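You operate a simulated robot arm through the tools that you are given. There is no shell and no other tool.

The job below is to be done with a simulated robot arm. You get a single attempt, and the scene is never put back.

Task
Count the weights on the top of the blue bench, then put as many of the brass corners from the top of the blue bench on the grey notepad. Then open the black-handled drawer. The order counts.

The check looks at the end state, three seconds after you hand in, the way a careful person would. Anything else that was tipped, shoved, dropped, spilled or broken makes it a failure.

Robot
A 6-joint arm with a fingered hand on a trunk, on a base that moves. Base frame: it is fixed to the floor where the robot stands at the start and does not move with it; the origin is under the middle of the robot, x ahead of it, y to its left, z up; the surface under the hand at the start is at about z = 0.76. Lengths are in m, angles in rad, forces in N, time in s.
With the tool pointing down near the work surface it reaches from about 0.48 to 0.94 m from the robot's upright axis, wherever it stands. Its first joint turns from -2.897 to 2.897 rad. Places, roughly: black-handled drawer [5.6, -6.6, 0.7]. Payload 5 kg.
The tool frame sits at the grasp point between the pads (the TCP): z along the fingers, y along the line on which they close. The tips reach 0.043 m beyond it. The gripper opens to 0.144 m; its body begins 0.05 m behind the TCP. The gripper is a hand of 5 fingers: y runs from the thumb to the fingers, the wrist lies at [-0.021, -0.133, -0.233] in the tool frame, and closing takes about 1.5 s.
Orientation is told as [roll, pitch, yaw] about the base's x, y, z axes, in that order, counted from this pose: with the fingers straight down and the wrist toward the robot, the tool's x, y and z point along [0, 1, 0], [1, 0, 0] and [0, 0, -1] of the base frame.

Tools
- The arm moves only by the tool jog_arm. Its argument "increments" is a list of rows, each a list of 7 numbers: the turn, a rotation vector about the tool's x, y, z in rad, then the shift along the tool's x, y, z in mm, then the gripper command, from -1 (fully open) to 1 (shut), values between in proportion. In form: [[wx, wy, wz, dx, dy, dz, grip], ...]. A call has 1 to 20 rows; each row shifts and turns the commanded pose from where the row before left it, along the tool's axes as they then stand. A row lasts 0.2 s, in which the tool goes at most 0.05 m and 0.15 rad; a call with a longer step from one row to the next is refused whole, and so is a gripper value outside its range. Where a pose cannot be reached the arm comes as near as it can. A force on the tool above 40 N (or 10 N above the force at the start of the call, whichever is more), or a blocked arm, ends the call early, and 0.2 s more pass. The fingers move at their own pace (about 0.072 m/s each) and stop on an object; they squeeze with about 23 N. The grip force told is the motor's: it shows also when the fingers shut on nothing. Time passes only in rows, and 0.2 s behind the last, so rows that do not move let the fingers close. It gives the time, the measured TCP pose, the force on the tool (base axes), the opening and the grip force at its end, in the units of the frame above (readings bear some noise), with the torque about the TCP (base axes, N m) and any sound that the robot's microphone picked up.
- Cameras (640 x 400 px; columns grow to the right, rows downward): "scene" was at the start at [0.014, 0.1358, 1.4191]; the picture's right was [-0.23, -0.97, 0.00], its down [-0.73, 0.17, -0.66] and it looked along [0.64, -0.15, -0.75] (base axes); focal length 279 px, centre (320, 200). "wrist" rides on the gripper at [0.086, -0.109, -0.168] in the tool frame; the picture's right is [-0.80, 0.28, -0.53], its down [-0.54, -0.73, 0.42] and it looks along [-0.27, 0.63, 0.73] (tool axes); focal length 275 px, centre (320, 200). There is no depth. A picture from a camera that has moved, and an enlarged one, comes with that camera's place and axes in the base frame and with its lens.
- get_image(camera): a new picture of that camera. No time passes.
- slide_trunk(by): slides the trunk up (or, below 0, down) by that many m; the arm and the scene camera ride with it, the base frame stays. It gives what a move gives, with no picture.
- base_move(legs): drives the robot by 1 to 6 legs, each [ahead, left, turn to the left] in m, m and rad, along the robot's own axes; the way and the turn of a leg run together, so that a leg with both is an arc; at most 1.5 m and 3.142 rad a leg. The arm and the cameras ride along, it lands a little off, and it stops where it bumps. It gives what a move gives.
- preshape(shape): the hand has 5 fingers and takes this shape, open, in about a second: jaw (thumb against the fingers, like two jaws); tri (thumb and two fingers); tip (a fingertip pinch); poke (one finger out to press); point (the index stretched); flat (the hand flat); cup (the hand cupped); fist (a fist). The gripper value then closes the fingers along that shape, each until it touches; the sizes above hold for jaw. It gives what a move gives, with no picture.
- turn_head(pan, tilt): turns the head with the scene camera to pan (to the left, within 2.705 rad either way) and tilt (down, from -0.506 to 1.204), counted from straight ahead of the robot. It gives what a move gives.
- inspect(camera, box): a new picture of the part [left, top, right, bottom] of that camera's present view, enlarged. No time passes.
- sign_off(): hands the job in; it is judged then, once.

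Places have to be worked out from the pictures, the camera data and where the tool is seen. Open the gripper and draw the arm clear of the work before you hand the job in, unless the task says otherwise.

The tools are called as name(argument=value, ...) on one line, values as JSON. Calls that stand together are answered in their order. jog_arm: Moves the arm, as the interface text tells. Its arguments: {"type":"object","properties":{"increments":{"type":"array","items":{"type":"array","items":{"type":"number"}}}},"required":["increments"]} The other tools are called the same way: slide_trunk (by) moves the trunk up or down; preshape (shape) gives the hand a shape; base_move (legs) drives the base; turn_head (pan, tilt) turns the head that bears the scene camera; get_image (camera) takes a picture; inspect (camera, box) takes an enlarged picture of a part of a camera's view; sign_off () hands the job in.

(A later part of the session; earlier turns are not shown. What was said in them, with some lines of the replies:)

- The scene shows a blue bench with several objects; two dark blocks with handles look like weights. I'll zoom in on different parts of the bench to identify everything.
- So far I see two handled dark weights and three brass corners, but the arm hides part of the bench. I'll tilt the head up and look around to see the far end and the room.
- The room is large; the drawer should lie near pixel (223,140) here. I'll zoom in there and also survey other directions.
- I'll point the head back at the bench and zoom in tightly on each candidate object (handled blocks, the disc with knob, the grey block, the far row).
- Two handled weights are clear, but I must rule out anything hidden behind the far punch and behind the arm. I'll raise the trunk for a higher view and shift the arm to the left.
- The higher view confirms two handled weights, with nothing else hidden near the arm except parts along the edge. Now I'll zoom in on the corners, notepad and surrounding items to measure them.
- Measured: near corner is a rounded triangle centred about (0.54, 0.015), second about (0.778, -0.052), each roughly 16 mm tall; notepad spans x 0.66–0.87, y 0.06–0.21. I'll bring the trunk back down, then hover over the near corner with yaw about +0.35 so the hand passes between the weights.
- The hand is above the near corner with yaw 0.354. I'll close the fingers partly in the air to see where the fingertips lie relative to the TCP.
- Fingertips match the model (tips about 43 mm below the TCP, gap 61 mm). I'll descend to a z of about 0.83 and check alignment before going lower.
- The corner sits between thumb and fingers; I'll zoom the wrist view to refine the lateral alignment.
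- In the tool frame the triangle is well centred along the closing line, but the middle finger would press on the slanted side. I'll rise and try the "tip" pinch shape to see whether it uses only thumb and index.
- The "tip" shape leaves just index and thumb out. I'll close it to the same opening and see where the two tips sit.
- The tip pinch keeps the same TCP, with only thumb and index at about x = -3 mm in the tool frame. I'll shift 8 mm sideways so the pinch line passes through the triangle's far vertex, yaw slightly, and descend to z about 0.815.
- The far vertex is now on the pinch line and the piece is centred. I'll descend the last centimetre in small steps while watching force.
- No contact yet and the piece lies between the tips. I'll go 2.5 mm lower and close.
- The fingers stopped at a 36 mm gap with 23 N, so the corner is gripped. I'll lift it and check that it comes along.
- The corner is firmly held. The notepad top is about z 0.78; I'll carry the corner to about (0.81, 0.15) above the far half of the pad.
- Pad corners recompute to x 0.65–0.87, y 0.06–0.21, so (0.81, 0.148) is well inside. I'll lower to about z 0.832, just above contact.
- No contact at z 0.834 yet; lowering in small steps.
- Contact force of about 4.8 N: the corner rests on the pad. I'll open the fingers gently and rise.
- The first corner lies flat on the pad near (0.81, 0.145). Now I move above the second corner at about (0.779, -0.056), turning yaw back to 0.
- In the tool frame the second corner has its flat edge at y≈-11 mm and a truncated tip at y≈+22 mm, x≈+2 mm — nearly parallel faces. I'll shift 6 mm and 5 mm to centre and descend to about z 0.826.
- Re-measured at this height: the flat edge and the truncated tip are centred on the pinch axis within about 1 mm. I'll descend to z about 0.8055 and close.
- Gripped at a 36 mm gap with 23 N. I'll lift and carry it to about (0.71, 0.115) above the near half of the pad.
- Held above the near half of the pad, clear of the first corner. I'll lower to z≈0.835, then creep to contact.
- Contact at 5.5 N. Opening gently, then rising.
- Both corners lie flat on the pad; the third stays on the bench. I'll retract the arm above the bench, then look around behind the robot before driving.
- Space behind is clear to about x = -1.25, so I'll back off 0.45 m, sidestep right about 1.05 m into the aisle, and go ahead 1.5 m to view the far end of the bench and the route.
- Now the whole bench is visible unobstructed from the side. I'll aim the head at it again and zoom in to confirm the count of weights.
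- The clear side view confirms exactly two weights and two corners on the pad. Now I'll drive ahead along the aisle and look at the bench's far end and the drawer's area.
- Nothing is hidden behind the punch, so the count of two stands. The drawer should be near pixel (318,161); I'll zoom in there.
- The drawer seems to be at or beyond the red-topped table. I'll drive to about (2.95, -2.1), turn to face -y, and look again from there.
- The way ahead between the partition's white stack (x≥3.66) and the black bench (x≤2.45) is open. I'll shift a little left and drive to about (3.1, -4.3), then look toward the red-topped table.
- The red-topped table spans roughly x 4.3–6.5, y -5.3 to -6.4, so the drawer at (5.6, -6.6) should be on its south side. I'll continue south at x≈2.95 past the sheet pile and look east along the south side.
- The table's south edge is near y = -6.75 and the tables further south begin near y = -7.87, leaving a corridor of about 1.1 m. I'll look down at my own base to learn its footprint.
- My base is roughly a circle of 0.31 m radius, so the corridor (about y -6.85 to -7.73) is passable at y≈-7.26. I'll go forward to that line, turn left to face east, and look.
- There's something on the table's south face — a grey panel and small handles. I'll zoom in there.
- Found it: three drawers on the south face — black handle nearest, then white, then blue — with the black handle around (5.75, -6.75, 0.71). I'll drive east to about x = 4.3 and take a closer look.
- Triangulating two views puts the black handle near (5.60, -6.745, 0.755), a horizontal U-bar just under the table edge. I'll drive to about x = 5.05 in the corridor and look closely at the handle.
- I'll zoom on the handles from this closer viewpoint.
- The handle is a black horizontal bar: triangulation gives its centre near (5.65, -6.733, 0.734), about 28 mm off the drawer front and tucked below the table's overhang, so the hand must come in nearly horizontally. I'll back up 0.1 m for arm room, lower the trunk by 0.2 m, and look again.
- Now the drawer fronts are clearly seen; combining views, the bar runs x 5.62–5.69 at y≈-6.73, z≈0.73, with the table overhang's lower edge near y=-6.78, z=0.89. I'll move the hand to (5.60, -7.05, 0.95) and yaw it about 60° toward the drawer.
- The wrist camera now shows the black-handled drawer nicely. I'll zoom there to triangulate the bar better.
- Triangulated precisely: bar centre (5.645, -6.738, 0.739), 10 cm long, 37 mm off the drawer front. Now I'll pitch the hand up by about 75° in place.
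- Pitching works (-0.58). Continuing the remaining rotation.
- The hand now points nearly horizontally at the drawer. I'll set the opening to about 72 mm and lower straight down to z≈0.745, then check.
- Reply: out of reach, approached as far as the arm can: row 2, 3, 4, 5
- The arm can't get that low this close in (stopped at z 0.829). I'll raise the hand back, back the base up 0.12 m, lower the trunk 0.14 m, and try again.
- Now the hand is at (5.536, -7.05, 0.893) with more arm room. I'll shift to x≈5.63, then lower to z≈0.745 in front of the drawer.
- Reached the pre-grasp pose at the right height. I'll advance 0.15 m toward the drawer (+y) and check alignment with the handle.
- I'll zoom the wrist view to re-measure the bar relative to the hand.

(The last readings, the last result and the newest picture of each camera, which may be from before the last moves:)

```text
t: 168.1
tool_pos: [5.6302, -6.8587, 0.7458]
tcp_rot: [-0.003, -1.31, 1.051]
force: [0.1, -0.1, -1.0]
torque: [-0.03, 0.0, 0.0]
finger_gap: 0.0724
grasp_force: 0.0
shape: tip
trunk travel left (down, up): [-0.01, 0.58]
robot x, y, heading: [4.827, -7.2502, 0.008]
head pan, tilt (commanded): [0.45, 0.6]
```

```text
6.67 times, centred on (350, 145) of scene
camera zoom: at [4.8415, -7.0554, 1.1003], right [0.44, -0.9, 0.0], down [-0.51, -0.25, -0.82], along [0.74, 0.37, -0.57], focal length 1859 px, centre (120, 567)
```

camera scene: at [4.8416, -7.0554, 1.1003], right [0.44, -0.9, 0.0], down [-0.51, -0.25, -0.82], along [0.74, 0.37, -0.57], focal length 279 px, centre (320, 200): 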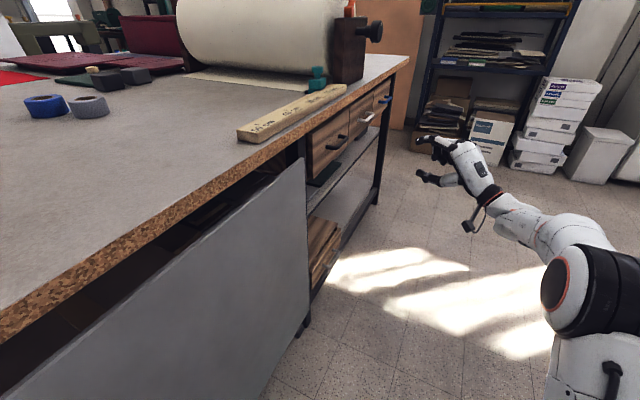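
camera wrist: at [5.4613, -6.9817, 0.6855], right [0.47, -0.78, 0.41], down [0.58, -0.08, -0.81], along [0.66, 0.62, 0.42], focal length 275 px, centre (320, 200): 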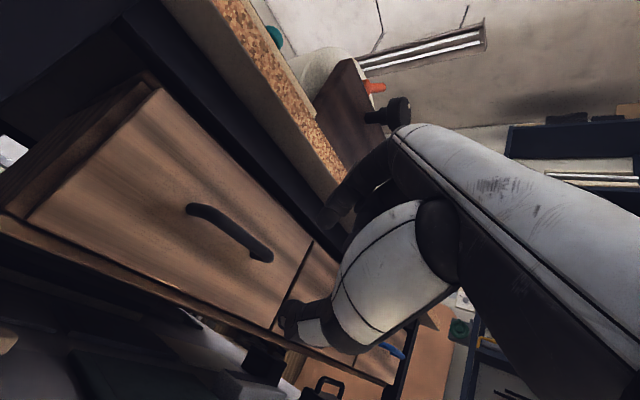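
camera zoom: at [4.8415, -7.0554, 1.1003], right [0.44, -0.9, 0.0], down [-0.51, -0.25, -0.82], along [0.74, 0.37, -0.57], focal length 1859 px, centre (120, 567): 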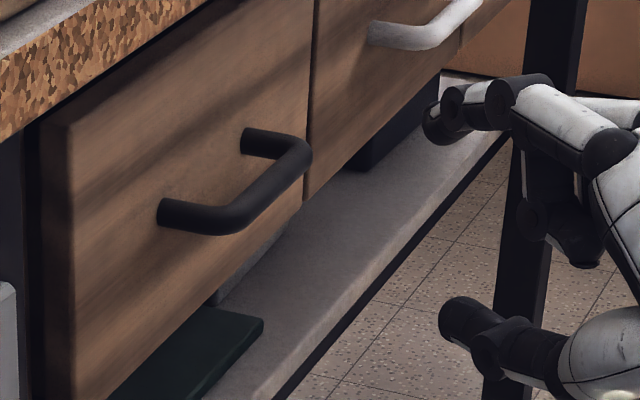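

The scene view confirms the bar at x 5.59–5.70, y -6.737, z 0.739, centred vertically between index and thumb. I'll advance 75 mm more and check.

jog_arm(increments=[[0, 0, 0, 12.4, 5.6, 20.9, 0], [0, 0, 0, 12.4, 5.6, 20.9, 0], [0, 0, 0, 12.4, 5.6, 20.9, 0], [0, 0, 0, 0, 0, 0, 0]])

inspect(camera="scene", box=[310, 105, 410, 185])

inspect(camera="wrist", box=[170, 120, 410, 360])

```text
t: 169.1
tool_pos: [5.6313, -6.7859, 0.7446]
tcp_rot: [-0.001, -1.307, 1.052]
force: [-0.2, 0.4, -0.4]
torque: [0.0, -0.01, 0.0]
finger_gap: 0.0724
grasp_force: 0.0
shape: tip
trunk travel left (down, up): [-0.01, 0.58]
robot x, y, heading: [4.8243, -7.2474, 0.009]
head pan, tilt (commanded): [0.45, 0.6]
```

```text
5.00 times, centred on (360, 145) of scene
camera zoom: at [4.8416, -7.0553, 1.1003], right [0.44, -0.9, 0.0], down [-0.51, -0.25, -0.82], along [0.74, 0.37, -0.57], focal length 1394 px, centre (120, 475)
```

zoom: 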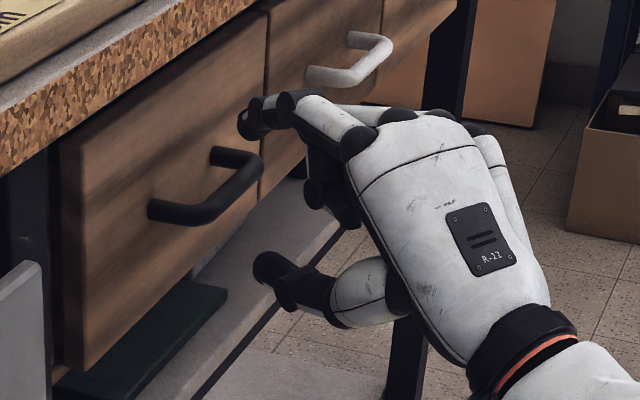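

```text
1.67 times, centred on (290, 240) of wrist
camera zoom: at [5.4624, -6.9081, 0.6844], right [0.47, -0.78, 0.41], down [0.58, -0.08, -0.81], along [0.66, 0.62, 0.42], focal length 459 px, centre (370, 133)
```

zoom: 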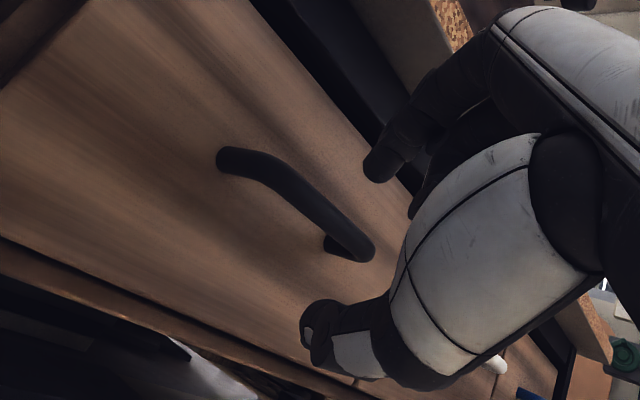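

The bar is entering between index (above) and thumb (below). I'll advance the final ~27 mm in small steps.

jog_arm(increments=[[0, 0, 0, 4.6, 2.1, 7.8, 0], [0, 0, 0, 4.6, 2.1, 7.8, 0], [0, 0, 0, 4.4, 2.0, 7.4, 0], [0, 0, 0, 0, 0, 0, 0]])

inspect(camera="scene", box=[310, 105, 410, 185])

inspect(camera="wrist", box=[170, 120, 410, 360])

```text
t: 170.1
tool_pos: [5.6323, -6.757, 0.7461]
tcp_rot: [-0.003, -1.309, 1.052]
force: [-0.3, -0.2, -0.3]
torque: [-0.01, -0.01, -0.01]
finger_gap: 0.0723
grasp_force: 0.1
shape: tip
trunk travel left (down, up): [-0.01, 0.58]
robot x, y, heading: [4.8256, -7.248, 0.007]
head pan, tilt (commanded): [0.45, 0.6]
```

```text
5.00 times, centred on (360, 145) of scene
camera zoom: at [4.8415, -7.0553, 1.1003], right [0.44, -0.9, 0.0], down [-0.51, -0.25, -0.82], along [0.74, 0.37, -0.57], focal length 1394 px, centre (120, 475)
```

zoom: 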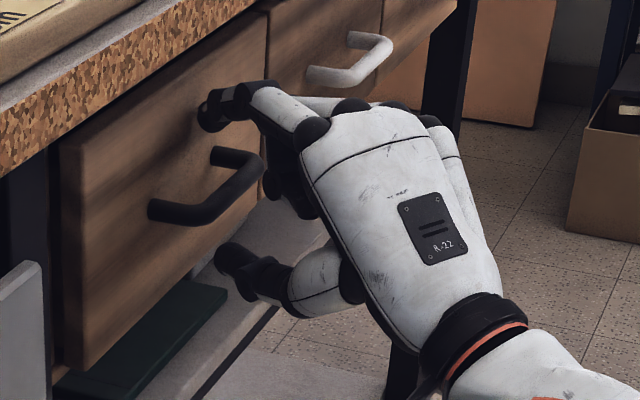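

```text
1.67 times, centred on (290, 240) of wrist
camera zoom: at [5.4624, -6.8803, 0.6853], right [0.47, -0.78, 0.41], down [0.58, -0.08, -0.81], along [0.66, 0.62, 0.42], focal length 459 px, centre (370, 133)
```

zoom: 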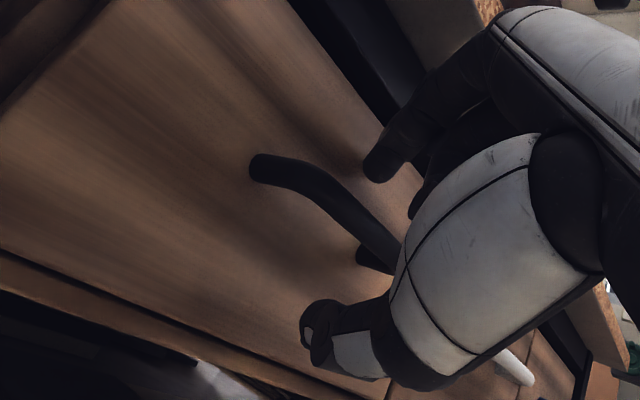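

The bar lies between index and thumb. Closing the fingers now.

jog_arm(increments=[[0, 0, 0, 0, 0, 0, 0.3], [0, 0, 0, 0, 0, 0, 0.6], [0, 0, 0, 0, 0, 0, 1], [0, 0, 0, 0, 0, 0, 1], [0, 0, 0, 0, 0, 0, 1], [0, 0, 0, 0, 0, 0, 1], [0, 0, 0, 0, 0, 0, 1]])

inspect(camera="scene", box=[310, 105, 410, 185])

inspect(camera="wrist", box=[170, 120, 410, 360])

```text
t: 171.7
tool_pos: [5.633, -6.7571, 0.7442]
tcp_rot: [-0.002, -1.306, 1.05]
force: [2.2, 0.6, -2.3]
torque: [-0.05, 0.01, -0.05]
finger_gap: 0.0058
grasp_force: 23.1
shape: tip
trunk travel left (down, up): [-0.01, 0.58]
robot x, y, heading: [4.8259, -7.2468, 0.006]
head pan, tilt (commanded): [0.45, 0.6]
```

```text
5.00 times, centred on (360, 145) of scene
camera zoom: at [4.8419, -7.0552, 1.1002], right [0.44, -0.9, 0.0], down [-0.51, -0.25, -0.82], along [0.74, 0.36, -0.57], focal length 1394 px, centre (120, 475)
```

zoom: 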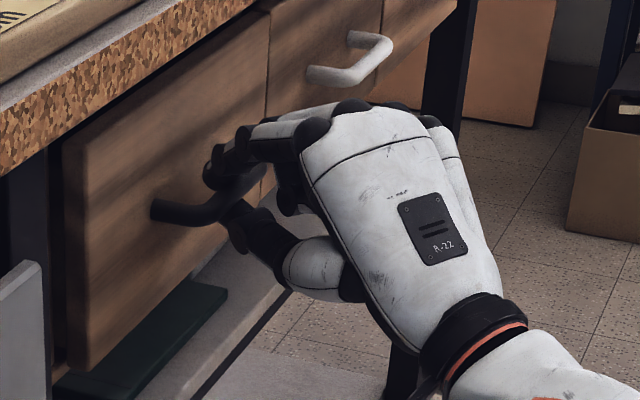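

```text
1.67 times, centred on (290, 240) of wrist
camera zoom: at [5.4627, -6.8804, 0.6848], right [0.47, -0.78, 0.41], down [0.58, -0.08, -0.81], along [0.66, 0.62, 0.41], focal length 459 px, centre (370, 133)
```

zoom: 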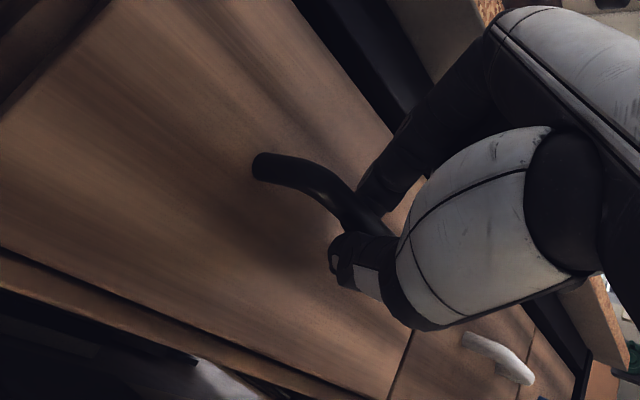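

The fingers closed around the bar. I'll pull slowly toward -y by 20 mm and watch whether the drawer follows.

jog_arm(increments=[[0, 0, 0, -2.5, -1.1, -4.2, 1], [0, 0, 0, -2.5, -1.1, -4.2, 1], [0, 0, 0, -2.5, -1.1, -4.2, 1], [0, 0, 0, -2.5, -1.1, -4.2, 1], [0, 0, 0, 0, 0, 0, 1]])

inspect(camera="scene", box=[310, 105, 410, 185])

```text
t: 172.9
tool_pos: [5.6312, -6.7785, 0.7448]
tcp_rot: [-0.001, -1.307, 1.051]
force: [3.9, -0.2, -4.2]
torque: [-0.03, 0.06, -0.1]
finger_gap: 0.0058
grasp_force: 23.2
shape: tip
trunk travel left (down, up): [-0.01, 0.58]
robot x, y, heading: [4.8306, -7.2487, 0.011]
head pan, tilt (commanded): [0.45, 0.6]
```

```text
5.00 times, centred on (360, 145) of scene
camera zoom: at [4.842, -7.0551, 1.1002], right [0.44, -0.9, 0.0], down [-0.51, -0.25, -0.82], along [0.74, 0.36, -0.57], focal length 1394 px, centre (120, 475)
```

zoom: 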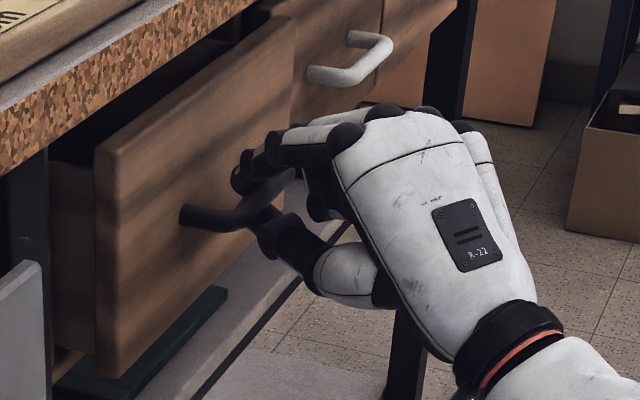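

The drawer follows the hand. I'll keep pulling another 100 mm.

jog_arm(increments=[[0, 0, 0, -5, -2.25, -8.4, 1], [0, 0, 0, -7.4, -3.4, -12.6, 1], [0, 0, 0, -9.9, -4.5, -16.8, 1], [0, 0, 0, -9.9, -4.5, -16.8, 1], [0, 0, 0, -9.9, -4.5, -16.8, 1], [0, 0, 0, -7.4, -3.4, -12.6, 1], [0, 0, 0, 0, 0, 0, 1]])

get_image(camera="scene")

inspect(camera="scene", box=[310, 105, 430, 205])

```text
t: 174.5
tool_pos: [5.6328, -6.8777, 0.7443]
tcp_rot: [0.0, -1.307, 1.05]
force: [0.1, 0.8, -4.2]
torque: [-0.09, 0.05, -0.05]
finger_gap: 0.0058
grasp_force: 23.0
shape: tip
trunk travel left (down, up): [-0.01, 0.58]
robot x, y, heading: [4.8233, -7.2489, 0.005]
head pan, tilt (commanded): [0.45, 0.6]
```

```text
taken
camera scene: at [4.8418, -7.0552, 1.1002], right [0.44, -0.9, 0.0], down [-0.51, -0.25, -0.82], along [0.74, 0.37, -0.57], focal length 279 px, centre (320, 200)
```

scene: 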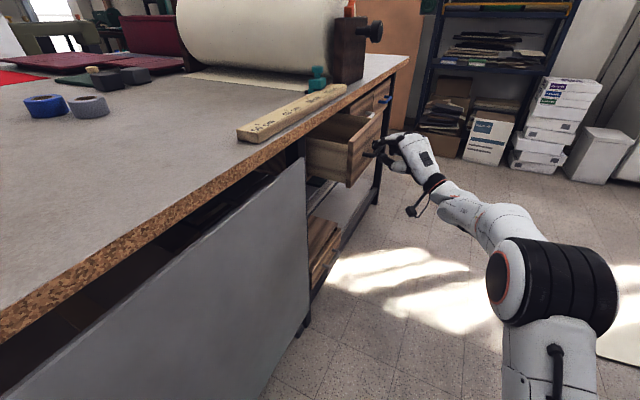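

```text
4.00 times, centred on (370, 155) of scene
camera zoom: at [4.8418, -7.0552, 1.1002], right [0.44, -0.9, 0.0], down [-0.51, -0.25, -0.82], along [0.74, 0.37, -0.57], focal length 1115 px, centre (120, 380)
```

zoom: 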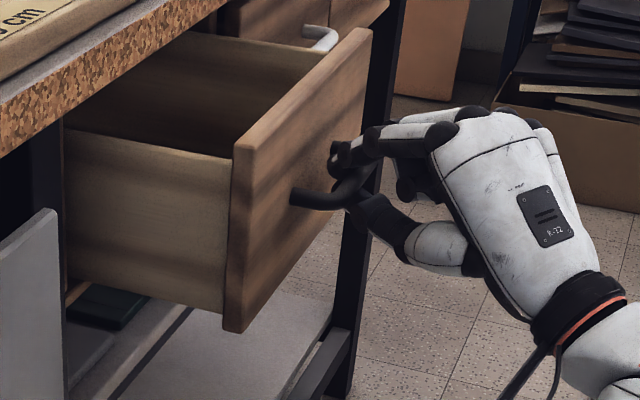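

Open by about 12 cm with low force. I'll pull another 12 cm, watching for the end stop.

jog_arm(increments=[[0, 0, 0, -5, -2.25, -8.4, 1], [0, 0, 0, -9.9, -4.5, -16.8, 1], [0, 0, 0, -9.9, -4.5, -16.8, 1], [0, 0, 0, -9.9, -4.5, -16.8, 1], [0, 0, 0, -9.9, -4.5, -16.8, 1], [0, 0, 0, -9.9, -4.5, -16.8, 1], [0, 0, 0, -5, -2.25, -8.4, 1], [0, 0, 0, 0, 0, 0, 1]])

inspect(camera="scene", box=[290, 85, 470, 235])

```text
t: 176.3
tool_pos: [5.6313, -6.9981, 0.745]
tcp_rot: [0.001, -1.307, 1.051]
force: [6.2, 1.3, -2.9]
torque: [-0.03, 0.03, -0.07]
finger_gap: 0.0055
grasp_force: 23.2
shape: tip
trunk travel left (down, up): [-0.01, 0.58]
robot x, y, heading: [4.826, -7.2491, 0.009]
head pan, tilt (commanded): [0.45, 0.6]
```

```text
2.67 times, centred on (380, 160) of scene
camera zoom: at [4.8421, -7.0553, 1.1002], right [0.44, -0.9, 0.0], down [-0.51, -0.25, -0.82], along [0.74, 0.37, -0.57], focal length 744 px, centre (160, 307)
```

zoom: 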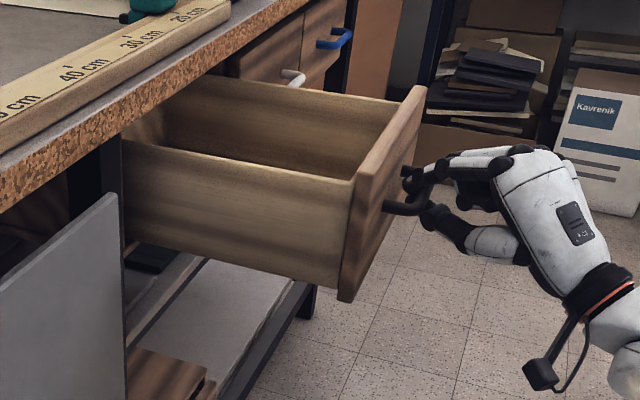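

Open by 24 cm and still sliding freely. I'll continue gently to find the end of travel.

jog_arm(increments=[[0, 0, 0, -5, -2.25, -8.4, 1], [0, 0, 0, -5, -2.25, -8.4, 1], [0, 0, 0, -5, -2.25, -8.4, 1], [0, 0, 0, -5, -2.25, -8.4, 1], [0, 0, 0, -5, -2.25, -8.4, 1], [0, 0, 0, -5, -2.25, -8.4, 1], [0, 0, 0, 0, 0, 0, 1]])

inspect(camera="scene", box=[290, 85, 470, 235])

```text
t: 177.8
tool_pos: [5.6298, -7.0477, 0.7446]
tcp_rot: [-0.003, -1.304, 1.066]
force: [13.9, 13.9, -4.0]
torque: [0.05, -0.02, -0.1]
finger_gap: 0.0047
grasp_force: 23.2
shape: tip
trunk travel left (down, up): [-0.01, 0.58]
robot x, y, heading: [4.8267, -7.2453, 0.01]
head pan, tilt (commanded): [0.45, 0.6]
stopped in row 7: the force on the tool passed its limit at 43 N (the readings are from after the stop); the commanded pose is now the measured one
```

```text
2.67 times, centred on (380, 160) of scene
camera zoom: at [4.8422, -7.0536, 1.1002], right [0.45, -0.89, 0.0], down [-0.51, -0.25, -0.82], along [0.74, 0.37, -0.57], focal length 744 px, centre (160, 307)
```

zoom: 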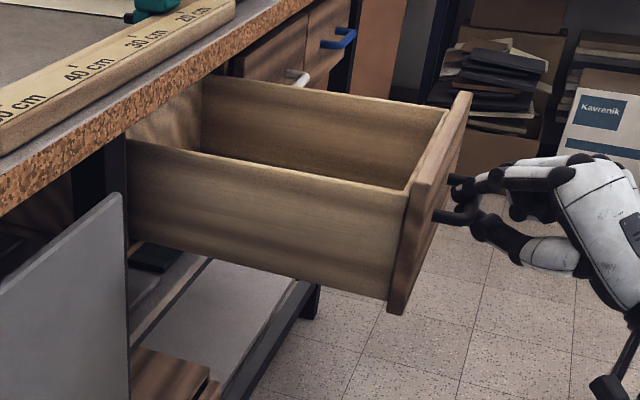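

The drawer hit its end stop (about 29 cm out), so it is fully open. I'll release the bar and back the hand off.

jog_arm(increments=[[0, 0, 0, 0, 0, 0, 0.6], [0, 0, 0, 0, 0, 0, 0.3], [0, 0, 0, 0, 0, 0, 0], [0, 0, 0, 0, 0, 0, 0], [0, 0, 0, 0, 0, 0, 0], [0, 0, 0, 0, 0, 0, 0]])

inspect(camera="scene", box=[290, 85, 470, 235])

```text
t: 179.2
tool_pos: [5.6292, -7.0496, 0.7455]
tcp_rot: [-0.004, -1.306, 1.065]
force: [0.5, 0.0, -0.4]
torque: [0.01, -0.01, 0.0]
finger_gap: 0.0712
grasp_force: 0.0
shape: tip
trunk travel left (down, up): [-0.01, 0.58]
robot x, y, heading: [4.8268, -7.2456, 0.009]
head pan, tilt (commanded): [0.45, 0.6]
```

```text
2.67 times, centred on (380, 160) of scene
camera zoom: at [4.8412, -7.0547, 1.1003], right [0.45, -0.9, 0.0], down [-0.51, -0.25, -0.83], along [0.74, 0.37, -0.57], focal length 744 px, centre (160, 307)
```

zoom: 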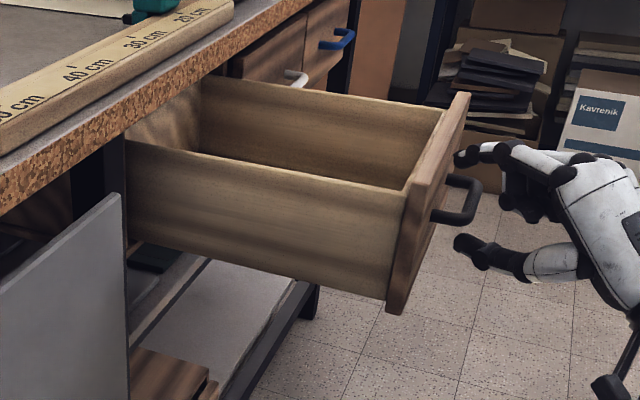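

Released cleanly with the drawer staying open. I'll withdraw the hand 90 mm straight back from the handle.

jog_arm(increments=[[0, 0, 0, -5, -2.25, -8.4, 0], [0, 0, 0, -9.9, -4.5, -16.8, 0], [0, 0, 0, -9.9, -4.5, -16.8, 0], [0, 0, 0, -9.9, -4.5, -16.8, 0], [0, 0, 0, -9.9, -4.5, -16.8, 0], [0, 0, 0, 0, 0, 0, 0]])

get_image(camera="scene")

inspect(camera="scene", box=[290, 85, 470, 235])

```text
t: 180.6
tool_pos: [5.63, -7.1388, 0.7463]
tcp_rot: [-0.005, -1.306, 1.065]
force: [0.0, 0.5, -0.7]
torque: [0.01, 0.02, 0.01]
finger_gap: 0.0713
grasp_force: 0.1
shape: tip
trunk travel left (down, up): [-0.01, 0.58]
robot x, y, heading: [4.828, -7.2473, 0.015]
head pan, tilt (commanded): [0.45, 0.6]
```

```text
taken
camera scene: at [4.8412, -7.0547, 1.1003], right [0.45, -0.9, 0.0], down [-0.51, -0.25, -0.83], along [0.74, 0.37, -0.57], focal length 279 px, centre (320, 200)
```

scene: 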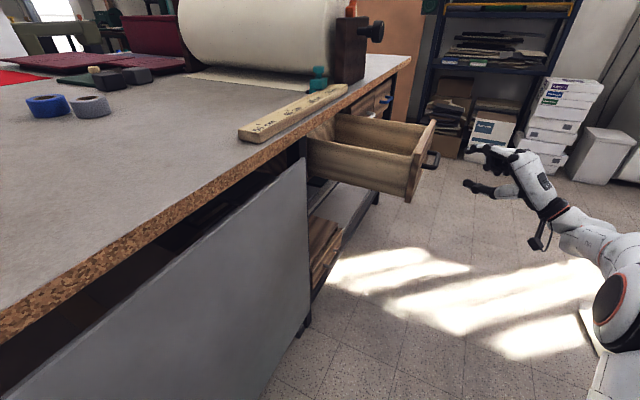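

```text
2.67 times, centred on (380, 160) of scene
camera zoom: at [4.8412, -7.0547, 1.1003], right [0.45, -0.9, 0.0], down [-0.51, -0.25, -0.83], along [0.74, 0.37, -0.57], focal length 744 px, centre (160, 307)
```

zoom: 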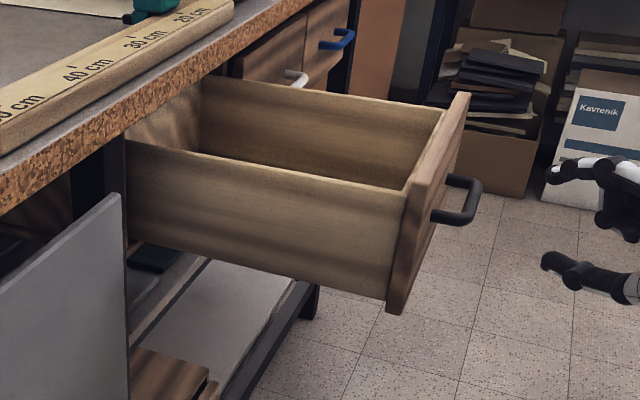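

The drawer stays fully open and the hand is free. I'll open the gripper fully and back the base off 0.25 m along the corridor I came through, then check once more.

jog_arm(increments=[[0, 0, 0, 0, 0, 0, -0.5], [0, 0, 0, 0, 0, 0, -1], [0, 0, 0, 0, 0, 0, -1], [0, 0, 0, 0, 0, 0, -1], [0, 0, 0, 0, 0, 0, -1]])

base_move(legs=[[-0.25, 0, 0]])

get_image(camera="scene")

```text
t: 181.8
tool_pos: [5.63, -7.1385, 0.7454]
tcp_rot: [-0.004, -1.303, 1.066]
force: [0.2, 1.2, -0.9]
torque: [-0.01, 0.01, 0.01]
finger_gap: 0.1434
grasp_force: 0.0
shape: tip
trunk travel left (down, up): [-0.01, 0.58]
robot x, y, heading: [4.83, -7.2462, 0.01]
head pan, tilt (commanded): [0.45, 0.6]
```

```text
t: 183.6
tool_pos: [5.3812, -7.1445, 0.7464]
tcp_rot: [-0.005, -1.305, 1.06]
force: [0.8, -0.6, -0.5]
torque: [0.0, -0.01, -0.02]
finger_gap: 0.1438
grasp_force: 0.0
shape: tip
trunk travel left (down, up): [-0.01, 0.58]
robot x, y, heading: [4.5769, -7.2494, 0.008]
head pan, tilt (commanded): [0.45, 0.6]
```

```text
taken
camera scene: at [4.5925, -7.0571, 1.1003], right [0.44, -0.9, 0.0], down [-0.51, -0.25, -0.83], along [0.74, 0.36, -0.57], focal length 279 px, centre (320, 200)
```

scene: 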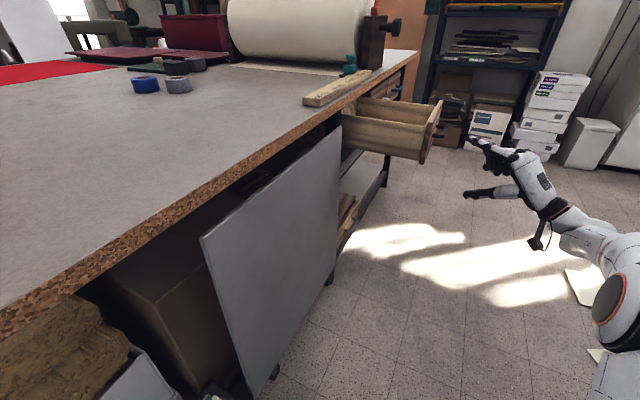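

Two weights were counted on the blue bench, two brass corners lie on the grey notepad, the black-handled drawer is fully open, and the gripper is open with the arm clear. Handing in.

sign_off()

```text
The job is handed in.
```

The job is done and handed in; I have not seen the check's result.

- **Count:** There are two weights on the top of the blue bench, the two dark blocks with handles. I checked from the near end and from the side, and nothing was hidden behind the punch or the arm. I took the grey disc with the black knob and the plain blocks not to be weights.
- **Brass corners:** Two of the three are now lying flat on the grey notepad. The third is still on the bench where it was.
- **Drawer:** The black-handled drawer is on the south side of the red-topped table. I pulled it to its end stop, about 29 cm out, and it stayed open when I let go.

In the pictures I took, I saw nothing else moved or tipped. The gripper is open and the arm is clear of the drawer.
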